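You operate a simulated robot arm through the tools that you are given. There is no shell and no other tool.

You are at the controls of a simulated two-armed robot. One attempt, no reset.

Task
Slide the wide block back on to the ribs, then bring the post plate to mark two.
Fine: loosen the plate's thumb nut and run the plate out to mark nine first; the block, never lifted, ends one to five centimetres clear of the posts at its middle; tighten the nut after; the rest stays.

The check looks at the end state, three seconds after you hand in, the way a careful person would. Anything else that was tipped, shoved, dropped, spilled or broken makes it a failure.

Robot
Two 7-joint arms with fingered hands on one trunk that stands fixed in place. Base frame: the origin is at the foot of the trunk, x ahead of it, y to its left, z up. Readings come in m, degrees, newtons and seconds.
The left shoulder is at [0.083, 0.184, 1.127], the right one opposite. With the tool pointing down near the work surface each hand reaches from about 0.1 to 0.84 m from the base axis, measured 20 degrees to its own side. Payload 4 kg a hand.
The TCP of each hand is the grasp point between the finger pads, 0.026 m short of the fingertips. In the tool frame z runs along the fingers and y along their closing line. The gripper opens to 0.132 m; its body begins 0.073 m behind the TCP. The gripper is a hand of 3 fingers: y runs from the thumb to the fingers, the wrist lies at [0, 0, -0.224] in the tool frame, and closing takes about 1.5 s.
Orientation is that of the tool frame in the base frame, as a unit quaternion [w, x, y, z]. With the fingers straight down and closing along the base's y, the tool's x points along the base's -x, its y along +y and its z along -z.

Tools
- The arms move only by the tool send_rows. It takes "left_targets", "right_targets" or both (then of equal length, played together; a hand with none holds still); each is a list of rows, each an object (a shift or turn left out is 0, a gripper value left out holds the last) with "translation": the shift along the tool's x, y, z in m, a list of three; "angular": the turn, a rotation vector about the tool's x, y, z in degrees, a list of three; "fingers": the finger opening in m, from 0 to 0.132. In form: [{"translation": [dx, dy, dz], "angular": [ax, ay, az], "fingers": fingers}, ...]. A call has 1 to 20 rows; each row shifts and turns the commanded pose from where the row before left it, along the tool's axes as they then stand. A row lasts 0.2 s, in which the tool goes at most 0.05 m and 8.6 degrees; a call with a longer step from one row to the next is refused whole, and so is a gripper value outside its range. Where a pose cannot be reached the arm comes as near as it can. A force on the tool above 40 N (or 10 N above the force at the start of the call, whichever is more), or a blocked arm, ends the call early, and 0.2 s more pass. The fingers move at their own pace (about 0.072 m/s each) and stop on an object; they squeeze with about 26 N. The grip force told is the motor's: it shows also when the fingers shut on nothing. Time passes only in rows, and 0.2 s behind the last, so rows that do not move let the fingers close. The reply holds the time, the measured pose of the TCP, the force on the tool along the base axes, the opening and the grip force, in the units named above and with some noise, with the torque about the TCP (base axes, N m) and any sound that the robot's microphone picked up.
- Cameras (640 x 400 px; columns grow to the right, rows downward): "scene" is now at [0.2052, -0.0179, 1.3482]; the picture's right is [-0.18, -0.98, 0.04], its down [-0.63, 0.08, -0.77] and it looks along [0.75, -0.16, -0.64] (base axes); focal length 214 px, centre (320, 200). "left" rides on the left gripper at [-0.062, 0.003, -0.092] in its tool frame; the picture's right is [-0.05, -1.00, 0.00], its down [0.83, -0.04, -0.56] and it looks along [0.55, -0.03, 0.83] (tool axes); focal length 230 px, centre (320, 200). "right" rides on the right gripper at [0.062, 0.003, -0.092] in its tool frame; the picture's right is [-0.05, 1.00, 0.00], its down [-0.83, -0.04, -0.55] and it looks along [-0.55, -0.03, 0.83] (tool axes); focal length 230 px, centre (320, 200). There is no depth. A picture from a camera that has moved, and an enlarged one, comes with that camera's place and axes in the base frame and with its lens.
- get_image(camera): a new picture of that camera. No time passes.
- raise_lower(by): moves the trunk up (or, below 0, down) by that many m; the arms and the scene camera ride with it, the base frame stays. It gives what a move gives, with no picture.
- set_grasp(shape, hand): the hand has 3 fingers and takes this shape, open, in about a second: jaw (thumb against the fingers, like two jaws); tri (thumb and two fingers); tip (a fingertip pinch); poke (one finger out to press); point (the index stretched); flat (the hand flat); cup (the hand cupped); fist (a fist). The gripper value then closes the fingers along that shape, each until it touches; the sizes above hold for jaw. It gives what a move gives, with no picture.
- pan_tilt(pan, tilt): turns the head with the scene camera to pan (to the left, within 86 degrees either way) and tilt (down, from -29 to 69), counted from straight ahead of the robot (the tilt from the chest, where the trunk bows). It gives what a move gives.
- zoom(camera, box): a new picture of the part [left, top, right, bottom] of that camera's present view, enlarged. No time passes.
- sign_off(): hands the job in; it is judged then, once.

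Nothing tells you positions but the pictures and the camera data. Unless the task says otherwise, let go and move clear before handing in.

The tools are called after ">>>" as a command line: name --argument value ..., lists and objects as JSON in quotes. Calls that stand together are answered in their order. send_rows: Moves the arms, as the interface text tells. Its arguments: {"type":"object","properties":{"left_targets":{"type":"array"},"right_targets":{"type":"array"}},"required":[]} The other tools are called the same way: raise_lower (by) moves the trunk up or down; set_grasp (shape, hand) gives the hand a shape; pan_tilt (pan, tilt) turns the head that bears the scene camera; get_image (camera) takes a picture; zoom (camera, box) takes an enlarged picture of a part of a camera's view; sign_off () hands the job in.

At the start:

```text
time: 0.0
left_tcp_pos: [0.5618, -0.0546, 1.0896]
left_tcp_rot: [0.001, 0.0, 1.0, 0.0]
left_ft_force: [0.2, -0.4, -0.2]
left_wrist_torque: [0.01, -0.01, 0.01]
left_finger_gap: 0.1319
left_grasp_force: 0.0
left_shape: jaw
right_tcp_pos: [0.3289, -0.4606, 1.0538]
right_tcp_rot: [0.0, 0.0, 1.0, 0.0]
right_ft_force: [0.5, -0.3, -0.6]
right_wrist_torque: [0.01, 0.06, -0.04]
right_finger_gap: 0.1316
right_grasp_force: 0.0
right_shape: jaw
trunk travel left (down, up): [-0.168, 0.294]
head pan, tilt (commanded): [-10.7, 27.1]
```

scene: 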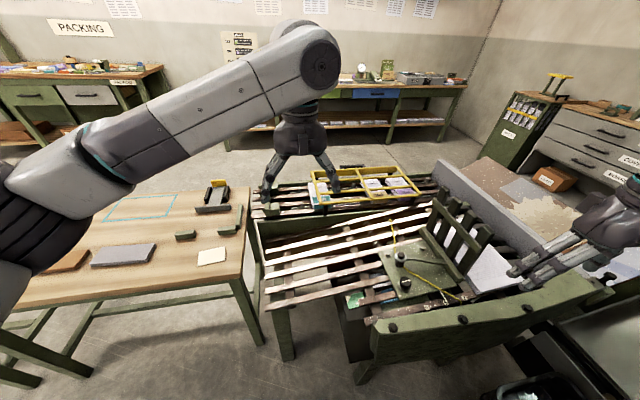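
right: 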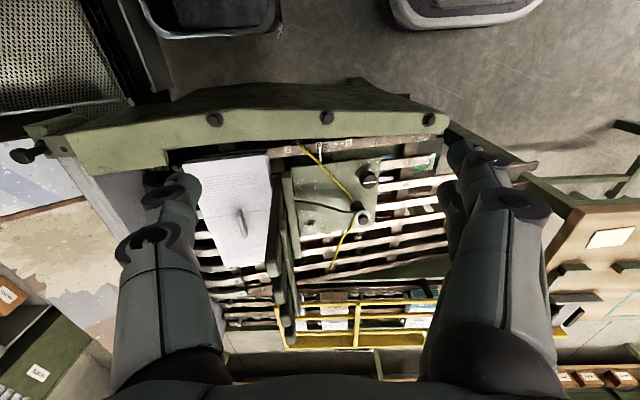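
left: 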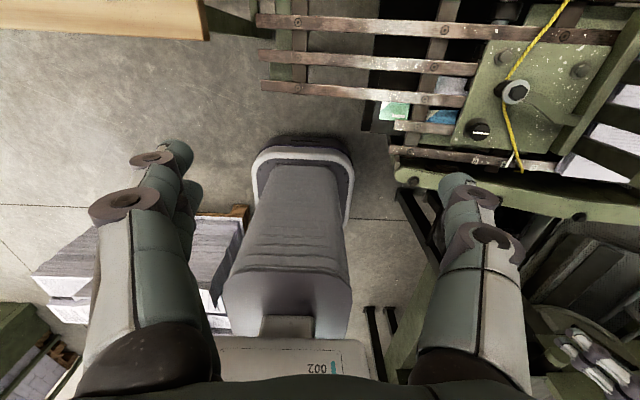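

I see a slatted (ribbed) bench with a green post plate carrying posts, a thumb nut and a yellow cord, and a white paper block beyond it. I'll look more closely before moving anything.

>>> zoom --camera "scene" --box '[240, 160, 560, 360]'

>>> zoom --camera "right" --box '[120, 80, 480, 305]'

>>> zoom --camera "left" --box '[360, 0, 640, 175]'

```text
2.00 times, centred on (400, 260) of scene
camera zoom: at [0.2052, -0.0179, 1.3482], right [-0.18, -0.98, 0.04], down [-0.63, 0.08, -0.77], along [0.75, -0.16, -0.64], focal length 429 px, centre (160, 80)
```

zoom: 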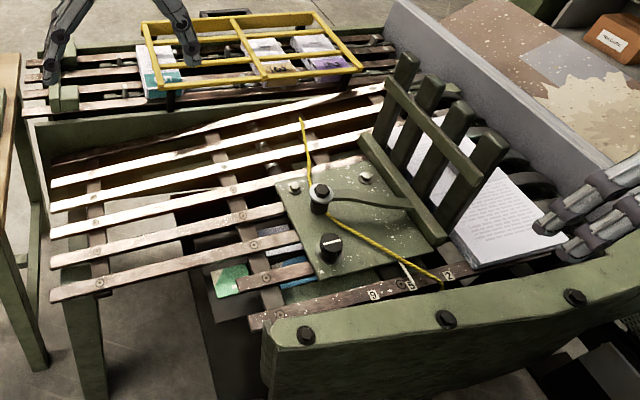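

```text
1.78 times, centred on (300, 192) of right
camera zoom: at [0.2676, -0.4579, 1.146], right [0.05, 1.0, 0.0], down [0.83, -0.04, 0.55], along [0.55, -0.03, -0.83], focal length 409 px, centre (356, 213)
```

zoom: 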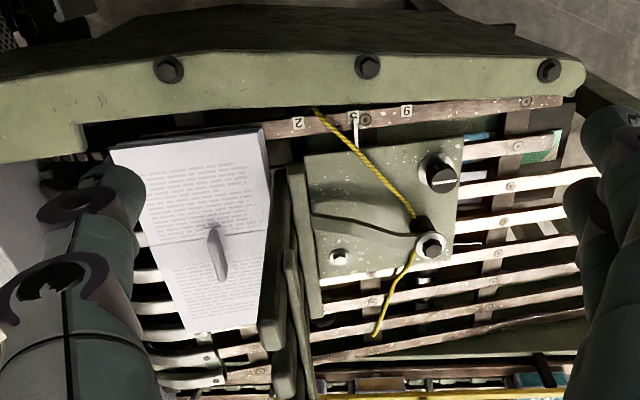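

```text
2.29 times, centred on (500, 88) of left
camera zoom: at [0.6226, -0.0518, 1.1803], right [0.05, -1.0, 0.0], down [-0.83, -0.04, 0.56], along [-0.55, -0.03, -0.83], focal length 526 px, centre (-91, 457)
```

zoom: 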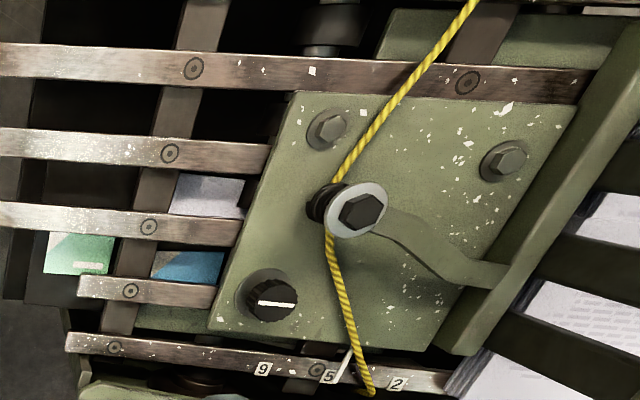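

The plate shows a knob with a white line, a pivot bolt with a yellow cord, and a pointer near a scale reading 9, 5, 2. The white tapered block with a handle lies to the right of the posts. I'll turn the head toward it for a better look.

>>> pan_tilt --pan -38 --tilt 42

```text
time: 0.9
left_tcp_pos: [0.5617, -0.0554, 1.0889]
left_tcp_rot: [0.0, 0.0, 1.0, -0.001]
left_ft_force: [0.0, -0.5, -0.1]
left_wrist_torque: [0.03, -0.06, -0.02]
left_finger_gap: 0.1318
left_grasp_force: 0.1
left_shape: jaw
right_tcp_pos: [0.3285, -0.4609, 1.054]
right_tcp_rot: [0.0, 0.0, 1.0, 0.0]
right_ft_force: [-0.4, 0.0, 0.7]
right_wrist_torque: [-0.03, -0.01, 0.0]
right_finger_gap: 0.1319
right_grasp_force: 0.0
right_shape: jaw
trunk travel left (down, up): [-0.168, 0.294]
head pan, tilt (commanded): [-38.0, 42.0]
```

I've turned the head toward the plate and block; now I'll take a picture to fix their positions.

>>> get_image --camera "scene"

>>> zoom --camera "scene" --box '[160, 80, 480, 280]'

```text
taken
camera scene: at [0.1768, -0.0524, 1.3311], right [-0.6, -0.79, 0.13], down [-0.68, 0.41, -0.61], along [0.43, -0.46, -0.78], focal length 214 px, centre (320, 200)
```

scene: 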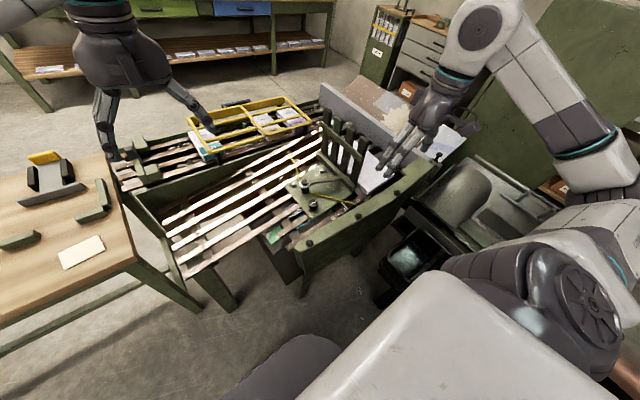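

```text
2.00 times, centred on (320, 180) of scene
camera zoom: at [0.1768, -0.0524, 1.3311], right [-0.6, -0.79, 0.13], down [-0.68, 0.41, -0.61], along [0.43, -0.46, -0.78], focal length 429 px, centre (320, 240)
```

zoom: 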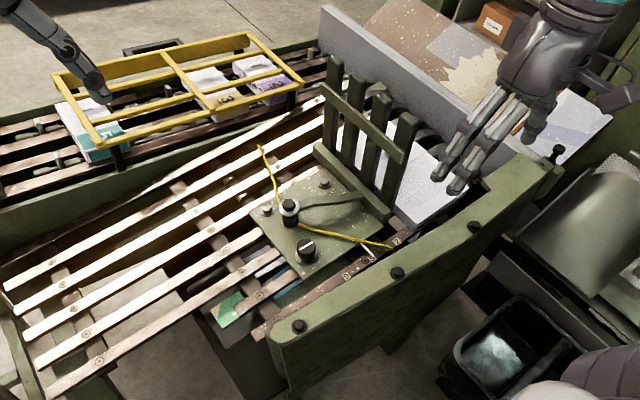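

I'll zoom in on the block, the ribs it belongs on, the scale and the knob, to tell which part is which.

>>> zoom --camera "right" --box '[160, 120, 320, 220]'

>>> zoom --camera "right" --box '[160, 210, 320, 310]'

>>> zoom --camera "right" --box '[280, 120, 440, 220]'

>>> zoom --camera "scene" --box '[280, 120, 440, 220]'

>>> zoom --camera "left" --box '[440, 40, 600, 140]'

>>> zoom --camera "left" --box '[440, 100, 600, 200]'

```text
4.00 times, centred on (240, 170) of right
camera zoom: at [0.2676, -0.4579, 1.146], right [0.05, 1.0, 0.0], down [0.83, -0.04, 0.55], along [0.55, -0.03, -0.83], focal length 920 px, centre (640, 320)
```

zoom: 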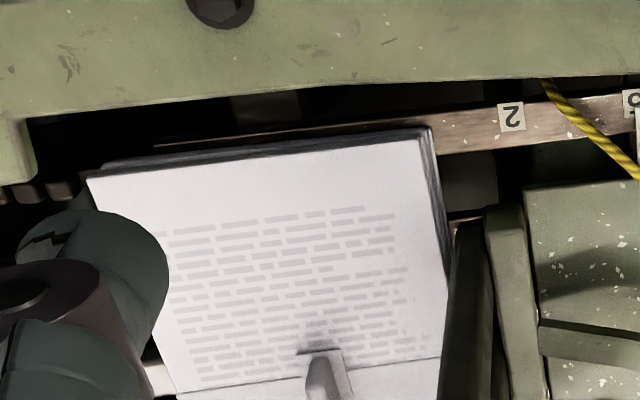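

```text
4.00 times, centred on (240, 260) of right
camera zoom: at [0.2676, -0.4579, 1.146], right [0.05, 1.0, 0.0], down [0.83, -0.04, 0.55], along [0.55, -0.03, -0.83], focal length 920 px, centre (640, -40)
```

zoom: 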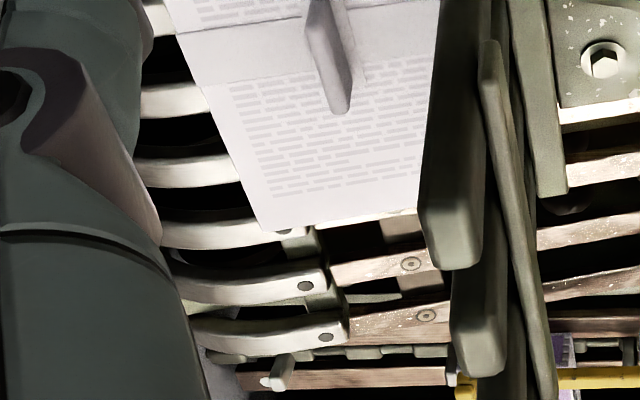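

```text
4.00 times, centred on (360, 170) of right
camera zoom: at [0.2676, -0.4579, 1.146], right [0.05, 1.0, 0.0], down [0.83, -0.04, 0.55], along [0.55, -0.03, -0.83], focal length 920 px, centre (160, 320)
```

zoom: 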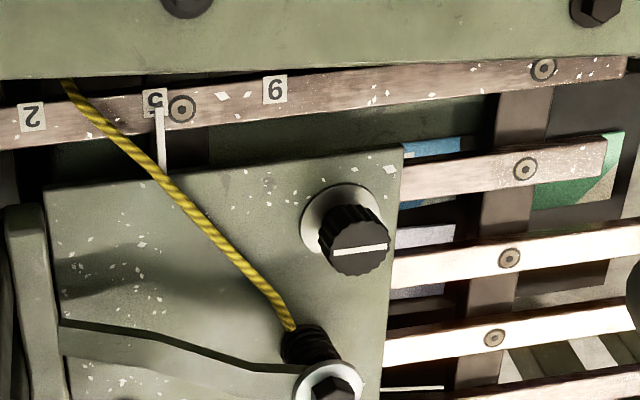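

```text
4.00 times, centred on (360, 170) of scene
camera zoom: at [0.1768, -0.0524, 1.3311], right [-0.6, -0.79, 0.13], down [-0.68, 0.41, -0.61], along [0.43, -0.46, -0.78], focal length 858 px, centre (160, 320)
```

zoom: 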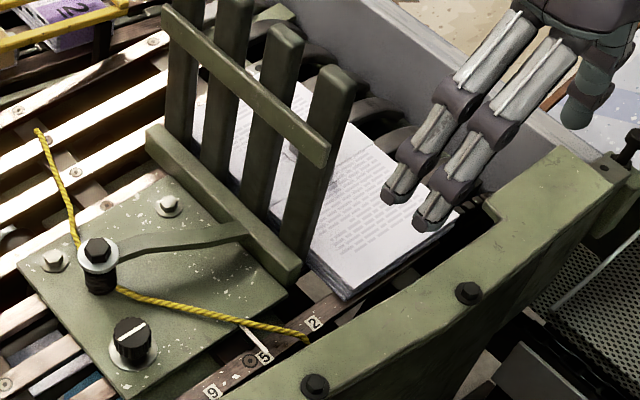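

```text
4.00 times, centred on (520, 90) of left
camera zoom: at [0.6226, -0.0518, 1.1803], right [0.05, -1.0, 0.0], down [-0.83, -0.04, 0.56], along [-0.55, -0.03, -0.83], focal length 920 px, centre (-480, 640)
```

zoom: 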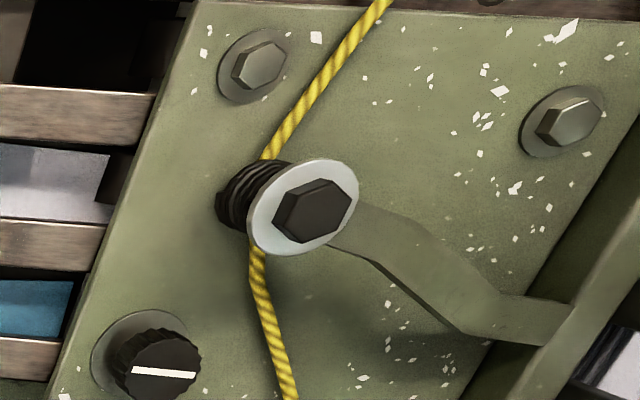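

```text
4.00 times, centred on (520, 150) of left
camera zoom: at [0.6226, -0.0518, 1.1803], right [0.05, -1.0, 0.0], down [-0.83, -0.04, 0.56], along [-0.55, -0.03, -0.83], focal length 920 px, centre (-480, 400)
```

zoom: 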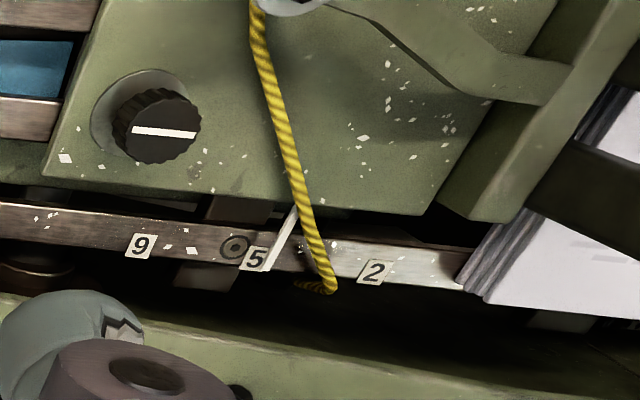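

The knurled black knob with a white line is the thumb nut. The pointer sits at 5, with mark 9 toward +y and mark 2 toward the block. The block seems to lie partly on curved ribs, so I'll move the right hand along to look at those ribs from above.

>>> send_rows --right_targets '[{"translation": [0, -0.04, 0]}, {"translation": [0, -0.04, 0]}, {"translation": [0, -0.04, 0]}, {"translation": [0, -0.04, 0]}, {"translation": [0, -0.04, 0]}]'

>>> get_image --camera "right"

>>> zoom --camera "scene" --box '[280, 80, 480, 205]'

```text
time: 2.1
left_tcp_pos: [0.5627, -0.0544, 1.0887]
left_tcp_rot: [-0.001, 0.0, 1.0, 0.001]
left_ft_force: [0.2, -0.5, -0.2]
left_wrist_torque: [-0.01, 0.01, 0.02]
left_finger_gap: 0.132
left_grasp_force: 0.1
left_shape: jaw
right_tcp_pos: [0.3278, -0.6619, 1.0504]
right_tcp_rot: [0.001, 0.0, 1.0, 0.0]
right_ft_force: [0.5, 0.3, 1.2]
right_wrist_torque: [0.05, -0.02, -0.02]
right_finger_gap: 0.1321
right_grasp_force: 0.0
right_shape: jaw
trunk travel left (down, up): [-0.168, 0.294]
head pan, tilt (commanded): [-38.0, 42.0]
```

```text
taken
camera right: at [0.2668, -0.6586, 1.1448], right [0.05, 1.0, 0.0], down [0.83, -0.04, 0.56], along [0.56, -0.03, -0.83], focal length 230 px, centre (320, 200)
```

right: 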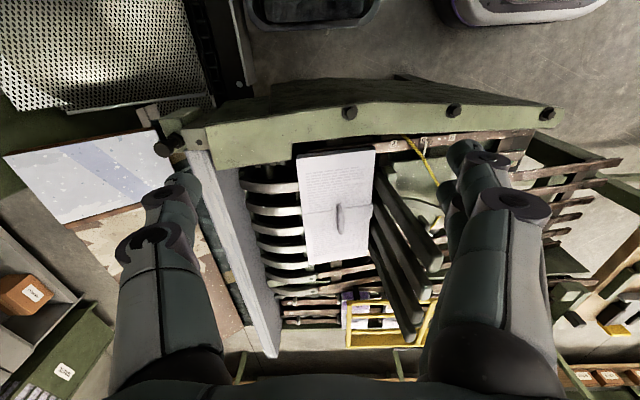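

```text
3.20 times, centred on (380, 142) of scene
camera zoom: at [0.1768, -0.0532, 1.331], right [-0.6, -0.79, 0.13], down [-0.68, 0.41, -0.61], along [0.42, -0.46, -0.78], focal length 686 px, centre (128, 384)
```

zoom: 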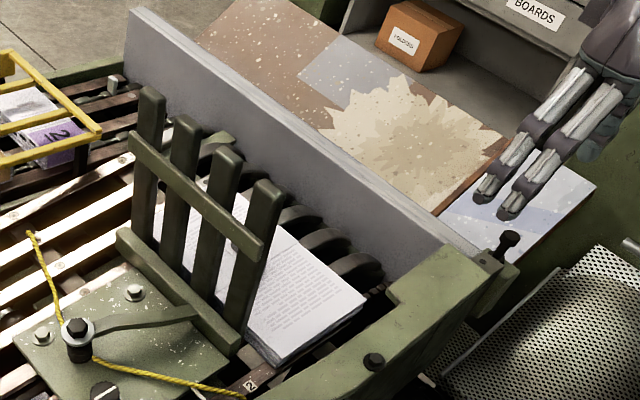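

>>> zoom --camera "right" --box '[230, 110, 390, 210]'

>>> zoom --camera "right" --box '[230, 200, 390, 300]'

>>> zoom --camera "right" --box '[340, 120, 500, 220]'

```text
4.00 times, centred on (310, 160) of right
camera zoom: at [0.2668, -0.6586, 1.1448], right [0.05, 1.0, 0.0], down [0.83, -0.04, 0.56], along [0.56, -0.03, -0.83], focal length 920 px, centre (360, 360)
```

zoom: 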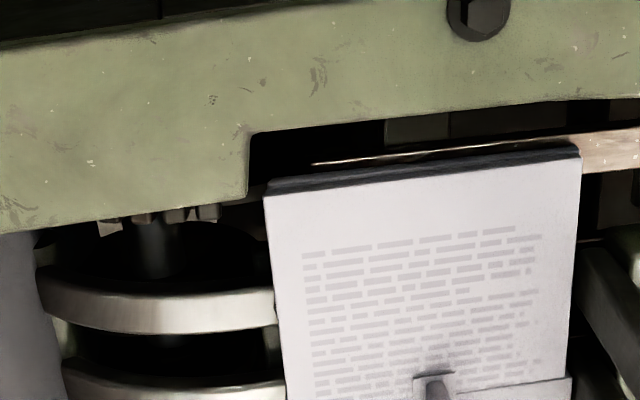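

```text
4.00 times, centred on (310, 250) of right
camera zoom: at [0.2668, -0.6586, 1.1448], right [0.05, 1.0, 0.0], down [0.83, -0.04, 0.56], along [0.56, -0.03, -0.83], focal length 920 px, centre (360, 0)
```

zoom: 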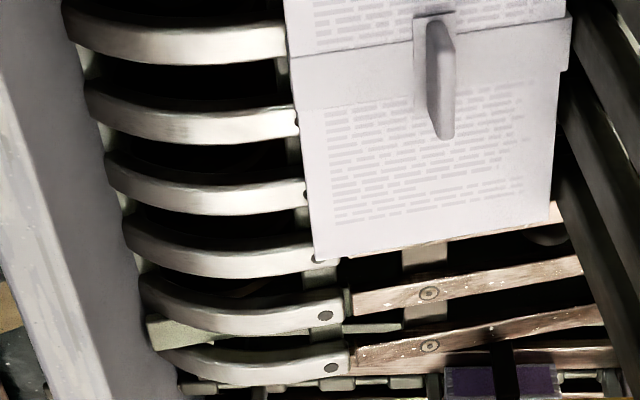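

```text
4.00 times, centred on (420, 170) of right
camera zoom: at [0.2668, -0.6586, 1.1448], right [0.05, 1.0, 0.0], down [0.83, -0.04, 0.56], along [0.56, -0.03, -0.83], focal length 920 px, centre (-80, 320)
```

zoom: 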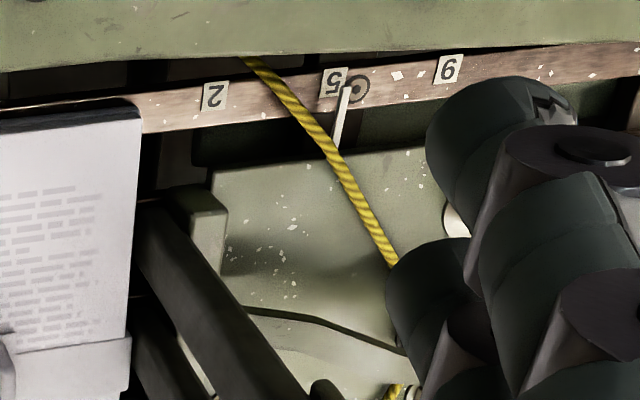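

The bed slopes up toward -y. The block rests on the upper slat ends just below arched metal ribs, which run to a grey wall. I'll bring the right hand back over the plate to look closely at the knob and scale.

>>> send_rows --right_targets '[{"translation": [0, 0.045, 0.0]}, {"translation": [0, 0.045, 0.0]}, {"translation": [0, 0.045, 0.0]}, {"translation": [0, 0.045, 0.0]}, {"translation": [0, 0.04, 0.03]}, {"translation": [0, 0.04, 0.03]}, {"translation": [0, 0.0, 0.03]}]'

>>> get_image --camera "right"

>>> get_image --camera "scene"

```text
time: 3.7
left_tcp_pos: [0.562, -0.0552, 1.0889]
left_tcp_rot: [0.001, 0.0, 1.0, 0.0]
left_ft_force: [-1.1, -0.1, 0.7]
left_wrist_torque: [0.04, 0.0, 0.0]
left_finger_gap: 0.1318
left_grasp_force: 0.1
left_shape: jaw
right_tcp_pos: [0.3258, -0.403, 0.9639]
right_tcp_rot: [0.0, -0.001, 1.0, 0.0]
right_ft_force: [0.5, -0.4, 0.0]
right_wrist_torque: [-0.01, 0.01, 0.03]
right_finger_gap: 0.1318
right_grasp_force: 0.0
right_shape: jaw
trunk travel left (down, up): [-0.168, 0.294]
head pan, tilt (commanded): [-38.0, 42.0]
```

```text
taken
camera right: at [0.2648, -0.4005, 1.0562], right [0.05, 1.0, 0.0], down [0.83, -0.04, 0.56], along [0.55, -0.03, -0.83], focal length 230 px, centre (320, 200)
```

right: 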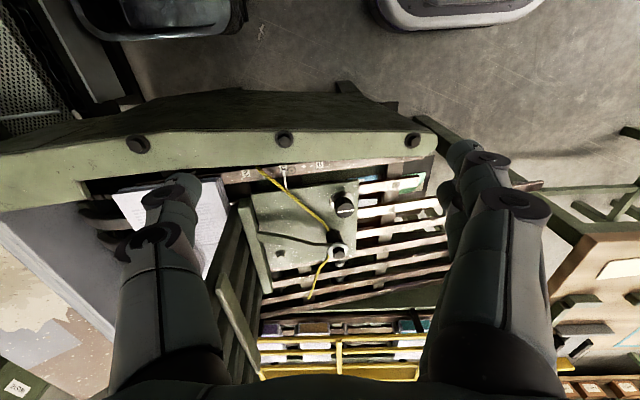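

```text
taken
camera scene: at [0.1763, -0.0534, 1.3311], right [-0.6, -0.79, 0.13], down [-0.68, 0.41, -0.61], along [0.42, -0.46, -0.78], focal length 214 px, centre (320, 200)
```

scene: 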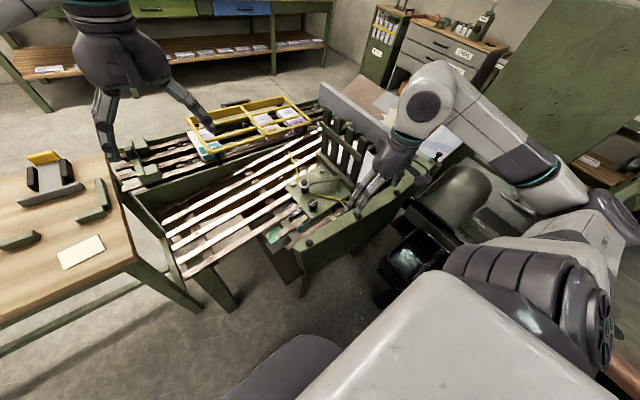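

>>> zoom --camera "right" --box '[225, 140, 385, 240]'

>>> zoom --camera "right" --box '[210, 200, 370, 300]'

>>> zoom --camera "scene" --box '[270, 110, 430, 210]'

```text
4.00 times, centred on (305, 190) of right
camera zoom: at [0.2648, -0.4005, 1.0562], right [0.05, 1.0, 0.0], down [0.83, -0.04, 0.56], along [0.55, -0.03, -0.83], focal length 920 px, centre (380, 240)
```

zoom: 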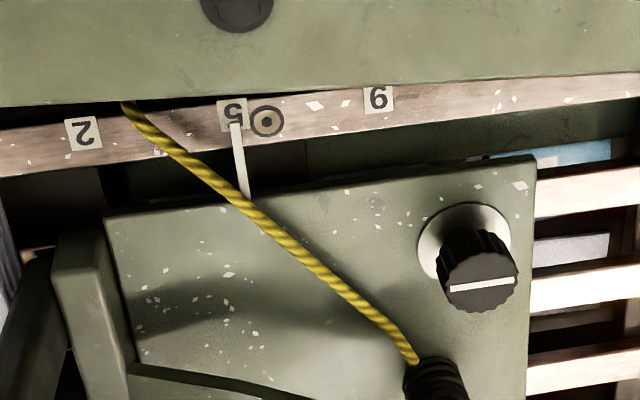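

```text
4.00 times, centred on (290, 250) of right
camera zoom: at [0.2648, -0.4005, 1.0562], right [0.05, 1.0, 0.0], down [0.83, -0.04, 0.56], along [0.55, -0.03, -0.83], focal length 920 px, centre (440, 0)
```

zoom: 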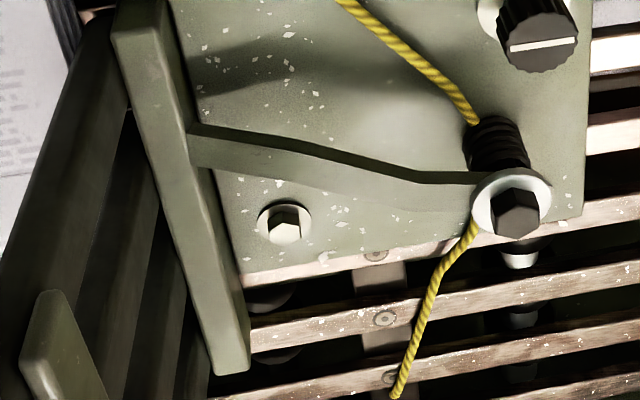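

```text
4.00 times, centred on (350, 160) of scene
camera zoom: at [0.1763, -0.0534, 1.3311], right [-0.6, -0.79, 0.13], down [-0.68, 0.41, -0.61], along [0.42, -0.46, -0.78], focal length 858 px, centre (200, 360)
```

zoom: 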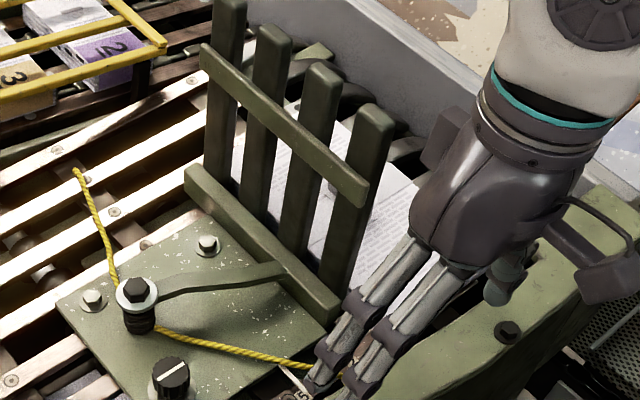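

The plate's pointer is exactly on 5. I place the thumb nut's top at about (0.500, -0.369, 0.740), with the plate tilted about 10.5° up toward -y. I'll bring the right hand above it, aligned to the nut's axis, with the fingers part closed.

>>> send_rows --right_targets '[{"translation": [-0.0348, 0.0098, 0.0208], "fingers": 0.07}, {"translation": [-0.0348, 0.0098, 0.0208]}, {"translation": [-0.0348, 0.0098, 0.0208]}, {"translation": [-0.0348, 0.0098, 0.0208]}, {"translation": [-0.0348, 0.0098, 0.0208]}, {"angular": [5.25, 0, 0]}, {"angular": [5.25, 0, 0]}, {"angular": [0, 0, 8]}, {"angular": [0, 0, 8]}, {"angular": [0, 0, 8]}, {"angular": [0, 0, 8]}, {"angular": [0, 0, 8]}, {"angular": [0, 0, 8]}]'

>>> get_image --camera "right"

>>> zoom --camera "scene" --box '[240, 100, 440, 225]'

>>> zoom --camera "left" --box '[360, 0, 640, 175]'

```text
time: 6.5
left_tcp_pos: [0.5605, -0.055, 1.0887]
left_tcp_rot: [0.0, 0.001, 1.0, 0.001]
left_ft_force: [-0.6, -0.1, -0.6]
left_wrist_torque: [-0.01, -0.02, 0.03]
left_finger_gap: 0.1319
left_grasp_force: 0.0
left_shape: jaw
right_tcp_pos: [0.5028, -0.3516, 0.8582]
right_tcp_rot: [0.037, 0.406, 0.909, -0.084]
right_ft_force: [-0.5, 0.0, -0.3]
right_wrist_torque: [0.01, 0.01, 0.0]
right_finger_gap: 0.0705
right_grasp_force: 0.0
right_shape: jaw
trunk travel left (down, up): [-0.168, 0.294]
head pan, tilt (commanded): [-38.0, 42.0]
```

```text
taken
camera right: at [0.4648, -0.288, 0.9413], right [0.78, 0.62, -0.11], down [0.52, -0.54, 0.66], along [0.35, -0.58, -0.74], focal length 230 px, centre (320, 200)
```

right: 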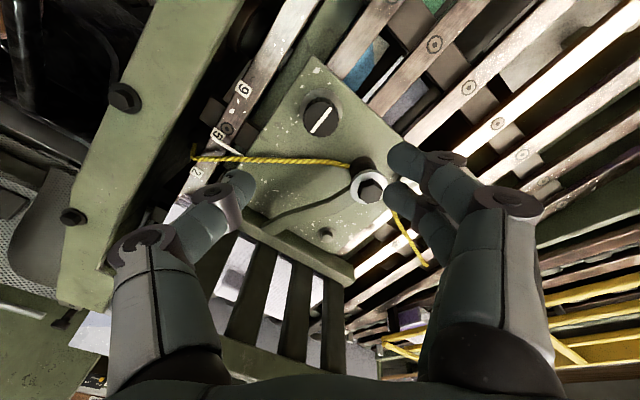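

```text
3.20 times, centred on (340, 162) of scene
camera zoom: at [0.1768, -0.0521, 1.3311], right [-0.6, -0.79, 0.14], down [-0.68, 0.41, -0.61], along [0.42, -0.46, -0.78], focal length 686 px, centre (256, 320)
```

zoom: 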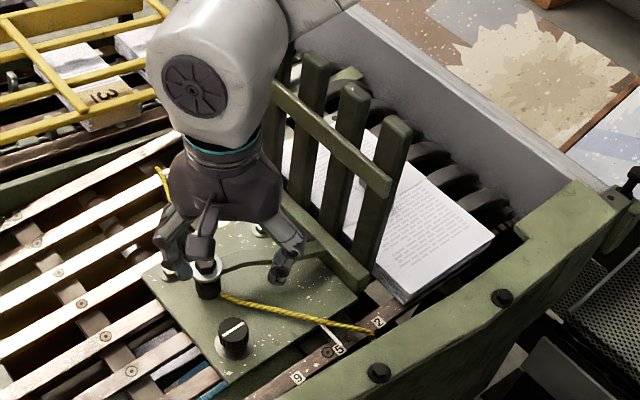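

```text
2.29 times, centred on (500, 88) of left
camera zoom: at [0.6227, -0.0515, 1.1803], right [0.05, -1.0, 0.0], down [-0.83, -0.04, 0.56], along [-0.55, -0.03, -0.83], focal length 526 px, centre (-91, 457)
```

zoom: 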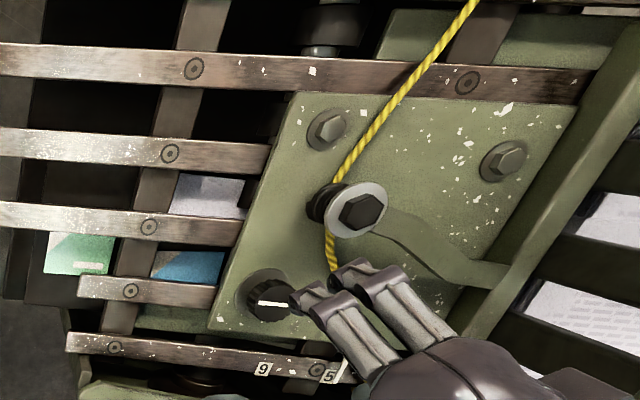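

The hand camera puts the nut where I predicted. Next is a small sideways correction and a descent along the nut's axis, stopping with the fingertips just above it.

>>> send_rows --right_targets '[{"translation": [0.0057, 0.001, 0.02]}, {"translation": [0, 0, 0.03]}, {"translation": [0, 0, 0.03]}, {"translation": [0, 0, 0.005]}]'

>>> get_image --camera "right"

>>> zoom --camera "scene" --box '[240, 100, 440, 225]'

>>> zoom --camera "left" --box '[400, 50, 560, 150]'

```text
time: 7.5
left_tcp_pos: [0.5612, -0.0544, 1.0888]
left_tcp_rot: [0.0, 0.001, 1.0, 0.0]
left_ft_force: [0.8, -0.3, 1.1]
left_wrist_torque: [0.01, 0.02, 0.0]
left_finger_gap: 0.132
left_grasp_force: 0.1
left_shape: jaw
right_tcp_pos: [0.499, -0.3629, 0.7749]
right_tcp_rot: [0.036, 0.404, 0.91, -0.084]
right_ft_force: [0.4, 0.1, -0.8]
right_wrist_torque: [-0.02, -0.05, -0.01]
right_finger_gap: 0.0705
right_grasp_force: 0.0
right_shape: jaw
trunk travel left (down, up): [-0.168, 0.294]
head pan, tilt (commanded): [-38.0, 42.0]
```

```text
taken
camera right: at [0.4607, -0.2998, 0.8573], right [0.78, 0.62, -0.12], down [0.53, -0.53, 0.66], along [0.35, -0.57, -0.74], focal length 230 px, centre (320, 200)
```

right: 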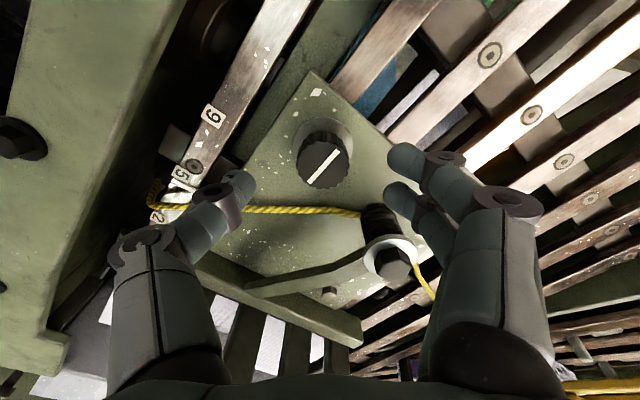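

```text
3.20 times, centred on (340, 162) of scene
camera zoom: at [0.1765, -0.0522, 1.3312], right [-0.6, -0.79, 0.14], down [-0.68, 0.41, -0.61], along [0.42, -0.46, -0.78], focal length 686 px, centre (256, 320)
```

zoom: 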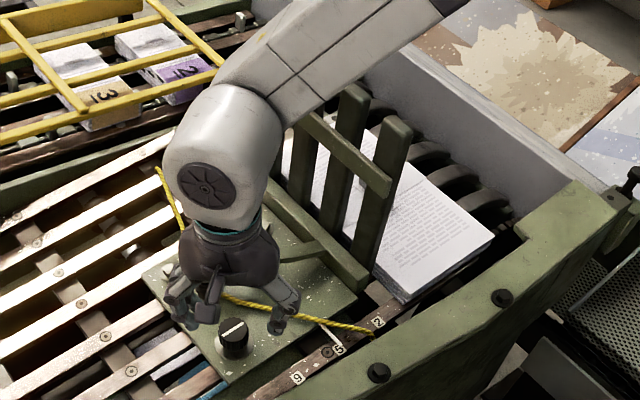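

```text
4.00 times, centred on (480, 100) of left
camera zoom: at [0.6225, -0.0517, 1.1805], right [0.05, -1.0, 0.0], down [-0.83, -0.04, 0.56], along [-0.55, -0.03, -0.83], focal length 920 px, centre (-320, 600)
```

zoom: 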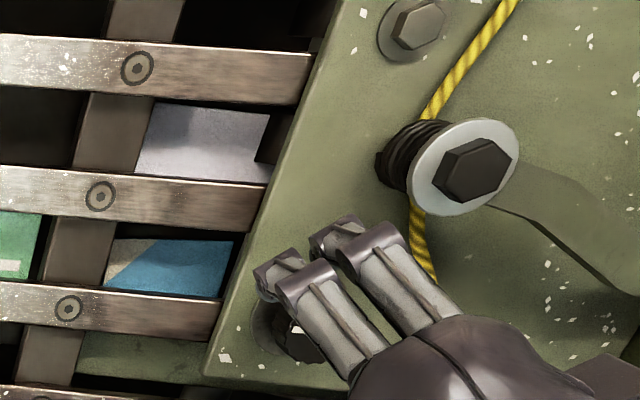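

The nut is centred between the fingers. I'll descend over it and close.

>>> send_rows --right_targets '[{"translation": [0, 0, 0.015]}, {"translation": [0, 0, 0.015]}, {"fingers": 0.02}, {}, {}, {}, {}]'

>>> get_image --camera "right"

>>> zoom --camera "left" --box '[400, 50, 560, 150]'

```text
time: 9.1
left_tcp_pos: [0.5617, -0.0539, 1.0895]
left_tcp_rot: [0.001, -0.001, 1.0, 0.0]
left_ft_force: [0.6, 0.1, 0.0]
left_wrist_torque: [-0.03, 0.0, -0.02]
left_finger_gap: 0.132
left_grasp_force: 0.1
left_shape: jaw
right_tcp_pos: [0.5007, -0.3695, 0.745]
right_tcp_rot: [0.034, 0.404, 0.91, -0.083]
right_ft_force: [1.3, -0.1, -2.6]
right_wrist_torque: [0.02, -0.05, -0.04]
right_finger_gap: 0.0248
right_grasp_force: 26.0
right_shape: jaw
trunk travel left (down, up): [-0.168, 0.294]
head pan, tilt (commanded): [-38.0, 42.0]
```

```text
taken
camera right: at [0.4625, -0.3066, 0.8289], right [0.77, 0.62, -0.12], down [0.53, -0.54, 0.66], along [0.35, -0.57, -0.74], focal length 230 px, centre (320, 200)
```

right: 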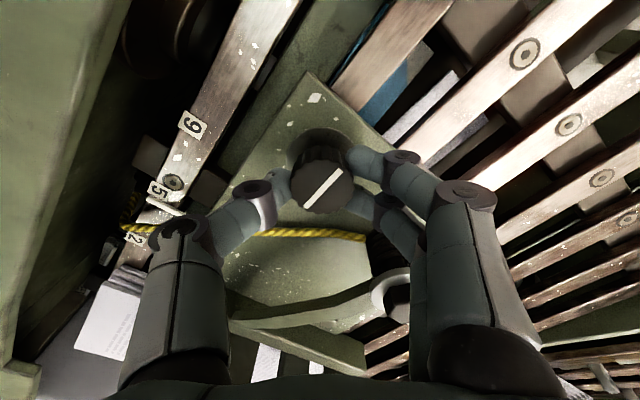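

```text
4.00 times, centred on (480, 100) of left
camera zoom: at [0.6229, -0.0519, 1.1801], right [0.05, -1.0, 0.0], down [-0.83, -0.04, 0.56], along [-0.56, -0.03, -0.83], focal length 920 px, centre (-320, 600)
```

zoom: 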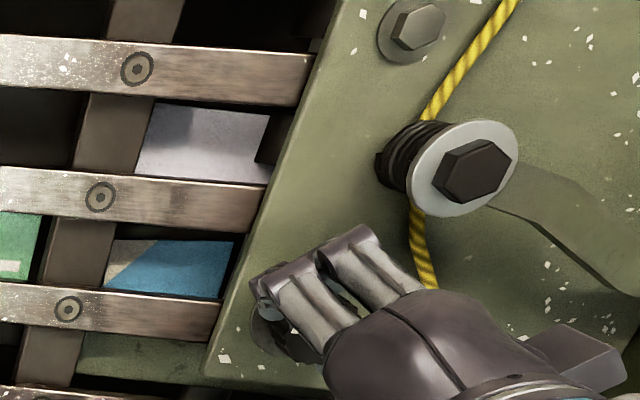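

The fingers hold the nut firmly at 26 N. I'll turn it anticlockwise as seen from above to loosen it, watching torque and sound.

>>> send_rows --right_targets '[{"angular": [0, 0, -8]}, {"angular": [0, 0, -8]}, {"angular": [0, 0, -8]}, {"angular": [0, 0, -8]}]'

>>> get_image --camera "right"

>>> zoom --camera "left" --box '[400, 50, 560, 150]'

```text
time: 10.1
left_tcp_pos: [0.5626, -0.0536, 1.088]
left_tcp_rot: [-0.001, -0.001, 1.0, 0.0]
left_ft_force: [-0.4, 1.2, 0.3]
left_wrist_torque: [-0.01, 0.01, 0.03]
left_finger_gap: 0.132
left_grasp_force: 0.1
left_shape: jaw
right_tcp_pos: [0.502, -0.3682, 0.7462]
right_tcp_rot: [0.015, 0.136, 0.987, -0.09]
right_ft_force: [9.5, -1.2, 3.0]
right_wrist_torque: [0.02, -0.19, -0.03]
right_finger_gap: 0.0252
right_grasp_force: 26.1
right_shape: jaw
trunk travel left (down, up): [-0.168, 0.294]
head pan, tilt (commanded): [-38.0, 42.0]
```

```text
taken
camera right: at [0.4432, -0.332, 0.8328], right [0.32, 0.93, -0.17], down [0.79, -0.16, 0.6], along [0.53, -0.33, -0.78], focal length 230 px, centre (320, 200)
```

right: 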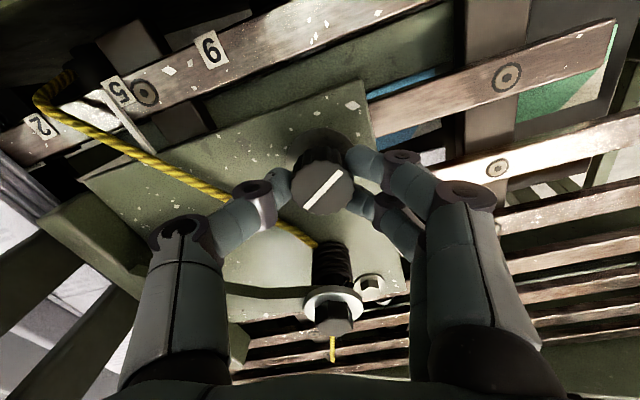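

```text
4.00 times, centred on (480, 100) of left
camera zoom: at [0.6236, -0.0514, 1.1799], right [0.05, -1.0, 0.0], down [-0.83, -0.04, 0.56], along [-0.56, -0.03, -0.83], focal length 920 px, centre (-320, 600)
```

zoom: 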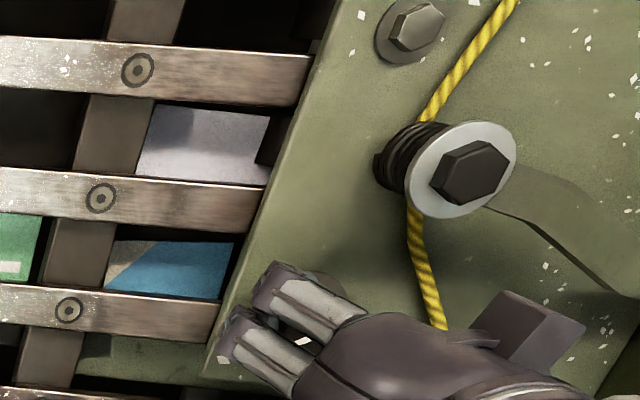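

The nut turns with the hand; its white line has followed. I'll keep turning.

>>> send_rows --right_targets '[{"angular": [0, 0, -8]}, {"angular": [0, 0, -8]}, {"angular": [0, 0, -8]}, {"angular": [0, 0, -8]}, {"angular": [0, 0, -8]}, {"angular": [0, 0, -8]}]'

>>> get_image --camera "right"

```text
time: 11.5
left_tcp_pos: [0.5639, -0.0525, 1.0882]
left_tcp_rot: [-0.001, 0.0, 1.0, 0.0]
left_ft_force: [-0.2, -0.1, -1.0]
left_wrist_torque: [0.04, 0.02, 0.01]
left_finger_gap: 0.1317
left_grasp_force: 0.1
left_shape: jaw
right_tcp_pos: [0.5028, -0.3663, 0.7443]
right_tcp_rot: [-0.025, -0.277, 0.957, -0.088]
right_ft_force: [17.5, 8.3, 0.0]
right_wrist_torque: [0.16, -0.28, 0.04]
right_finger_gap: 0.0246
right_grasp_force: 26.2
right_shape: jaw
trunk travel left (down, up): [-0.168, 0.294]
head pan, tilt (commanded): [-38.0, 42.0]
```

```text
taken
camera right: at [0.4484, -0.3796, 0.8419], right [-0.49, 0.86, -0.16], down [0.73, 0.5, 0.47], along [0.48, 0.12, -0.87], focal length 230 px, centre (320, 200)
```

right: 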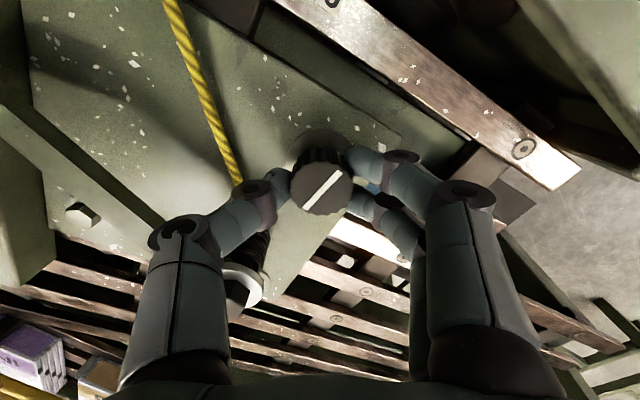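

The nut has turned about 80° with some sideways load building from off-axis grip. I'll ease that load slightly and see what remains.

>>> send_rows --right_targets '[{"translation": [-0.003, -0.0005, 0]}, {}]'

>>> zoom --camera "scene" --box '[260, 130, 420, 230]'

>>> zoom --camera "left" --box '[400, 50, 560, 150]'

```text
time: 12.1
left_tcp_pos: [0.5614, -0.0539, 1.0894]
left_tcp_rot: [-0.001, 0.0, 1.0, 0.0]
left_ft_force: [-0.2, 0.0, 0.1]
left_wrist_torque: [0.02, 0.0, 0.03]
left_finger_gap: 0.1318
left_grasp_force: 0.0
left_shape: jaw
right_tcp_pos: [0.5026, -0.3659, 0.7445]
right_tcp_rot: [-0.026, -0.274, 0.957, -0.088]
right_ft_force: [9.8, 6.1, 2.6]
right_wrist_torque: [0.12, -0.13, -0.01]
right_finger_gap: 0.0248
right_grasp_force: 25.6
right_shape: jaw
trunk travel left (down, up): [-0.168, 0.294]
head pan, tilt (commanded): [-38.0, 42.0]
```

```text
4.00 times, centred on (340, 180) of scene
camera zoom: at [0.1774, -0.0517, 1.331], right [-0.6, -0.79, 0.14], down [-0.68, 0.41, -0.61], along [0.42, -0.46, -0.78], focal length 858 px, centre (240, 280)
```

zoom: 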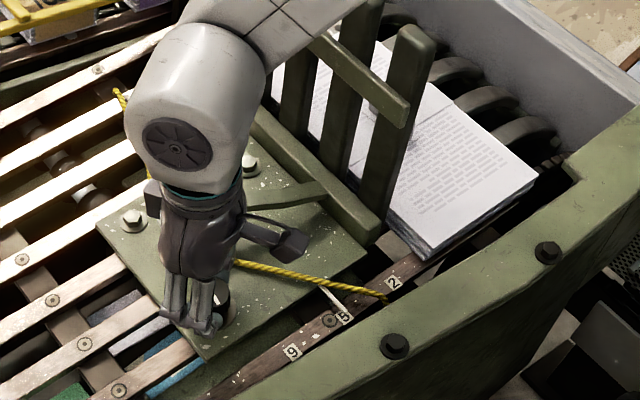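

```text
4.00 times, centred on (480, 100) of left
camera zoom: at [0.6233, -0.0513, 1.1799], right [0.05, -1.0, 0.0], down [-0.83, -0.04, 0.56], along [-0.56, -0.03, -0.83], focal length 920 px, centre (-320, 600)
```

zoom: 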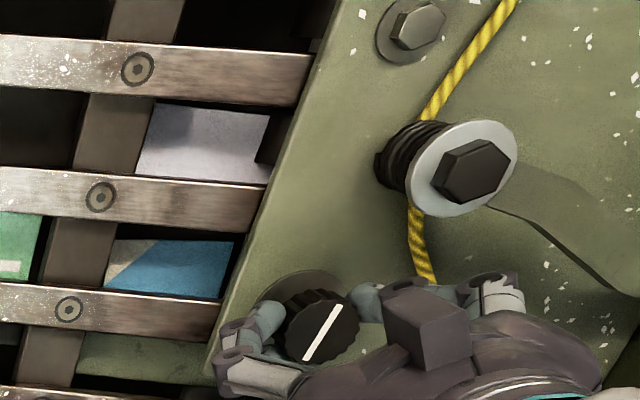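

The nut has clearly turned, and no click was reported. I'll test whether the plate is free with a small nudge down the slope, toward +y.

>>> send_rows --right_targets '[{"translation": [-0.0034, 0.0026, 0]}, {"translation": [-0.0034, 0.0026, 0]}, {}]'

>>> zoom --camera "scene" --box '[260, 130, 420, 230]'

```text
time: 12.9
left_tcp_pos: [0.5596, -0.0536, 1.0895]
left_tcp_rot: [-0.001, 0.0, 1.0, 0.0]
left_ft_force: [0.4, 0.1, -0.4]
left_wrist_torque: [-0.03, -0.02, 0.02]
left_finger_gap: 0.1318
left_grasp_force: 0.0
left_shape: jaw
right_tcp_pos: [0.5035, -0.3593, 0.7431]
right_tcp_rot: [-0.026, -0.274, 0.957, -0.088]
right_ft_force: [-5.6, -1.8, 6.7]
right_wrist_torque: [-0.06, 0.1, -0.01]
right_finger_gap: 0.025
right_grasp_force: 25.7
right_shape: jaw
trunk travel left (down, up): [-0.168, 0.294]
head pan, tilt (commanded): [-38.0, 42.0]
```

```text
4.00 times, centred on (340, 180) of scene
camera zoom: at [0.1753, -0.0524, 1.3313], right [-0.6, -0.79, 0.13], down [-0.68, 0.41, -0.61], along [0.43, -0.46, -0.78], focal length 858 px, centre (240, 280)
```

zoom: 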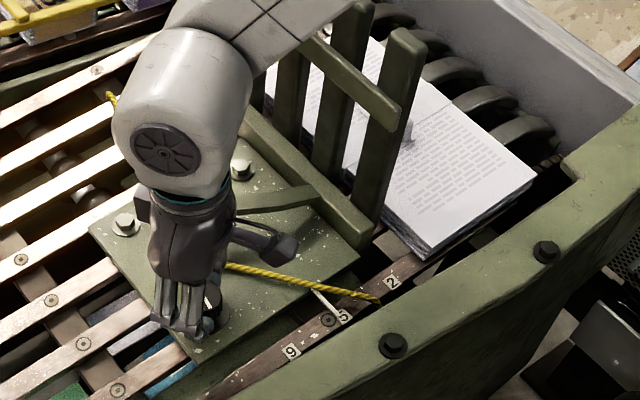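

The plate is free: it moved about 6 mm with little force. Now I'll draw it down the slope toward mark nine.

>>> send_rows --right_targets '[{"translation": [-0.0042, 0.0104, 0]}, {"translation": [-0.0059, 0.0093, 0]}, {"translation": [-0.0059, 0.0093, 0]}, {"translation": [-0.0059, 0.0093, 0]}, {}]'

>>> zoom --camera "scene" --box '[260, 130, 420, 230]'

>>> get_image --camera "right"

>>> zoom --camera "left" --box '[360, 50, 520, 150]'

```text
time: 14.1
left_tcp_pos: [0.5613, -0.055, 1.0893]
left_tcp_rot: [0.0, 0.0, 1.0, 0.0]
left_ft_force: [0.7, 0.2, 0.1]
left_wrist_torque: [0.0, 0.02, 0.0]
left_finger_gap: 0.1317
left_grasp_force: 0.1
left_shape: jaw
right_tcp_pos: [0.5023, -0.3158, 0.7357]
right_tcp_rot: [-0.026, -0.275, 0.957, -0.088]
right_ft_force: [-6.4, -1.0, 1.5]
right_wrist_torque: [0.02, 0.15, -0.06]
right_finger_gap: 0.0251
right_grasp_force: 26.2
right_shape: jaw
trunk travel left (down, up): [-0.168, 0.294]
head pan, tilt (commanded): [-38.0, 42.0]
```

```text
4.00 times, centred on (340, 180) of scene
camera zoom: at [0.1759, -0.0525, 1.3311], right [-0.6, -0.79, 0.13], down [-0.68, 0.41, -0.61], along [0.42, -0.46, -0.78], focal length 858 px, centre (240, 280)
```

zoom: 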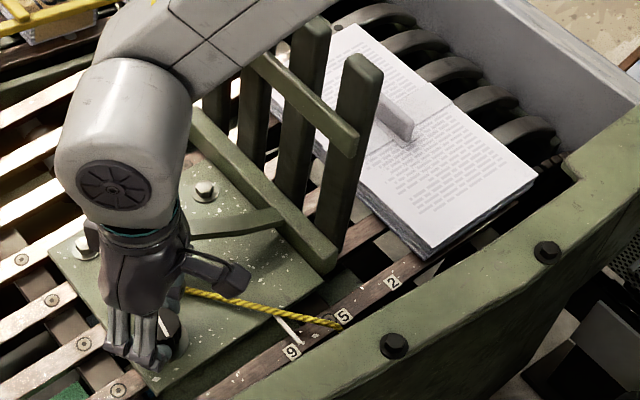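

```text
taken
camera right: at [0.4495, -0.328, 0.8327], right [-0.49, 0.86, -0.16], down [0.73, 0.5, 0.47], along [0.48, 0.11, -0.87], focal length 230 px, centre (320, 200)
```

right: 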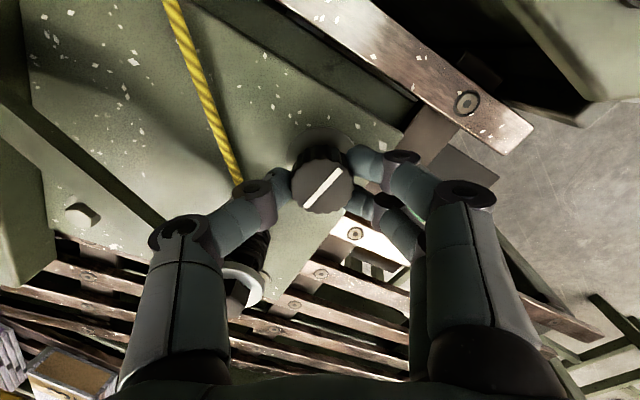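

```text
4.00 times, centred on (440, 100) of left
camera zoom: at [0.622, -0.0519, 1.1806], right [0.05, -1.0, 0.0], down [-0.83, -0.04, 0.56], along [-0.55, -0.03, -0.83], focal length 920 px, centre (-160, 600)
```

zoom: 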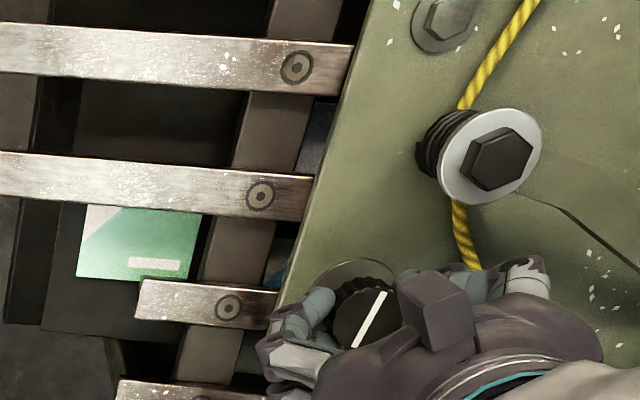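

>>> zoom --camera "scene" --box '[318, 195, 366, 225]'

>>> zoom --camera "left" --box '[430, 120, 590, 220]'

```text
13.33 times, centred on (342, 210) of scene
camera zoom: at [0.1759, -0.0525, 1.3311], right [-0.6, -0.79, 0.13], down [-0.68, 0.41, -0.61], along [0.42, -0.46, -0.78], focal length 2860 px, centre (27, 67)
```

zoom: 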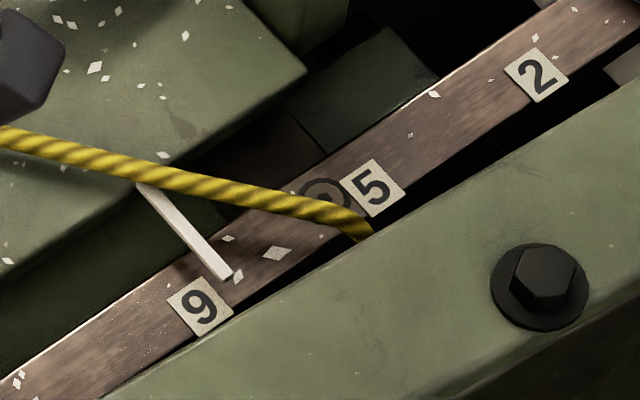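

```text
4.00 times, centred on (510, 170) of left
camera zoom: at [0.622, -0.0519, 1.1806], right [0.05, -1.0, 0.0], down [-0.83, -0.04, 0.56], along [-0.55, -0.03, -0.83], focal length 920 px, centre (-440, 320)
```

zoom: 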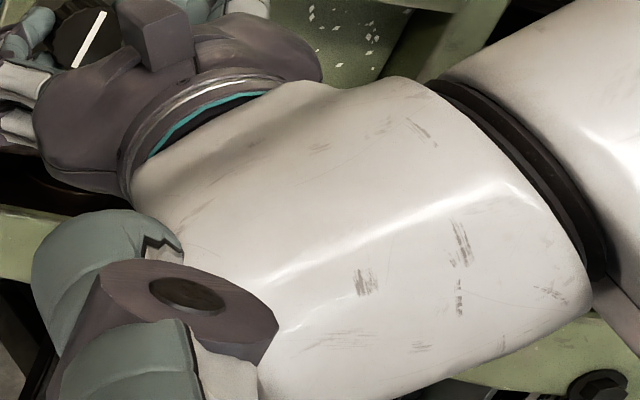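

The scene view shows the pointer about 12 mm short of the 9. I'll move that last bit along the slope.

>>> send_rows --right_targets '[{"translation": [-0.0033, 0.0053, 0]}, {"translation": [-0.0033, 0.0053, 0]}, {}]'

>>> zoom --camera "scene" --box '[318, 195, 366, 225]'

```text
time: 14.9
left_tcp_pos: [0.5603, -0.0551, 1.0886]
left_tcp_rot: [0.0, -0.001, 1.0, 0.0]
left_ft_force: [-0.5, 0.5, 0.7]
left_wrist_torque: [-0.03, -0.03, 0.01]
left_finger_gap: 0.1318
left_grasp_force: 0.0
left_shape: jaw
right_tcp_pos: [0.5023, -0.3036, 0.7334]
right_tcp_rot: [-0.026, -0.275, 0.957, -0.088]
right_ft_force: [-5.4, -2.4, -1.5]
right_wrist_torque: [0.0, 0.13, 0.02]
right_finger_gap: 0.0247
right_grasp_force: 26.1
right_shape: jaw
trunk travel left (down, up): [-0.168, 0.294]
head pan, tilt (commanded): [-38.0, 42.0]
```

```text
13.33 times, centred on (342, 210) of scene
camera zoom: at [0.1762, -0.0527, 1.3311], right [-0.6, -0.79, 0.13], down [-0.68, 0.41, -0.61], along [0.42, -0.46, -0.78], focal length 2860 px, centre (27, 67)
```

zoom: 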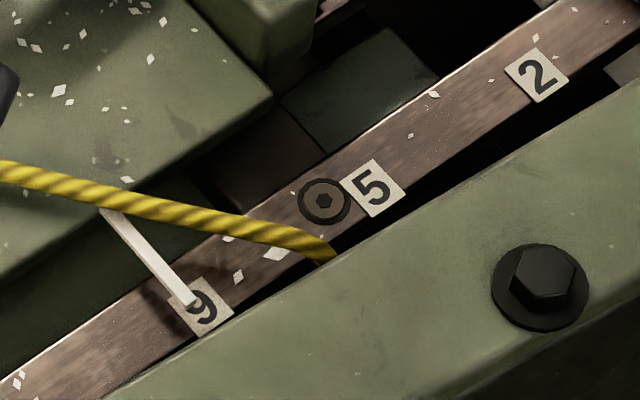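

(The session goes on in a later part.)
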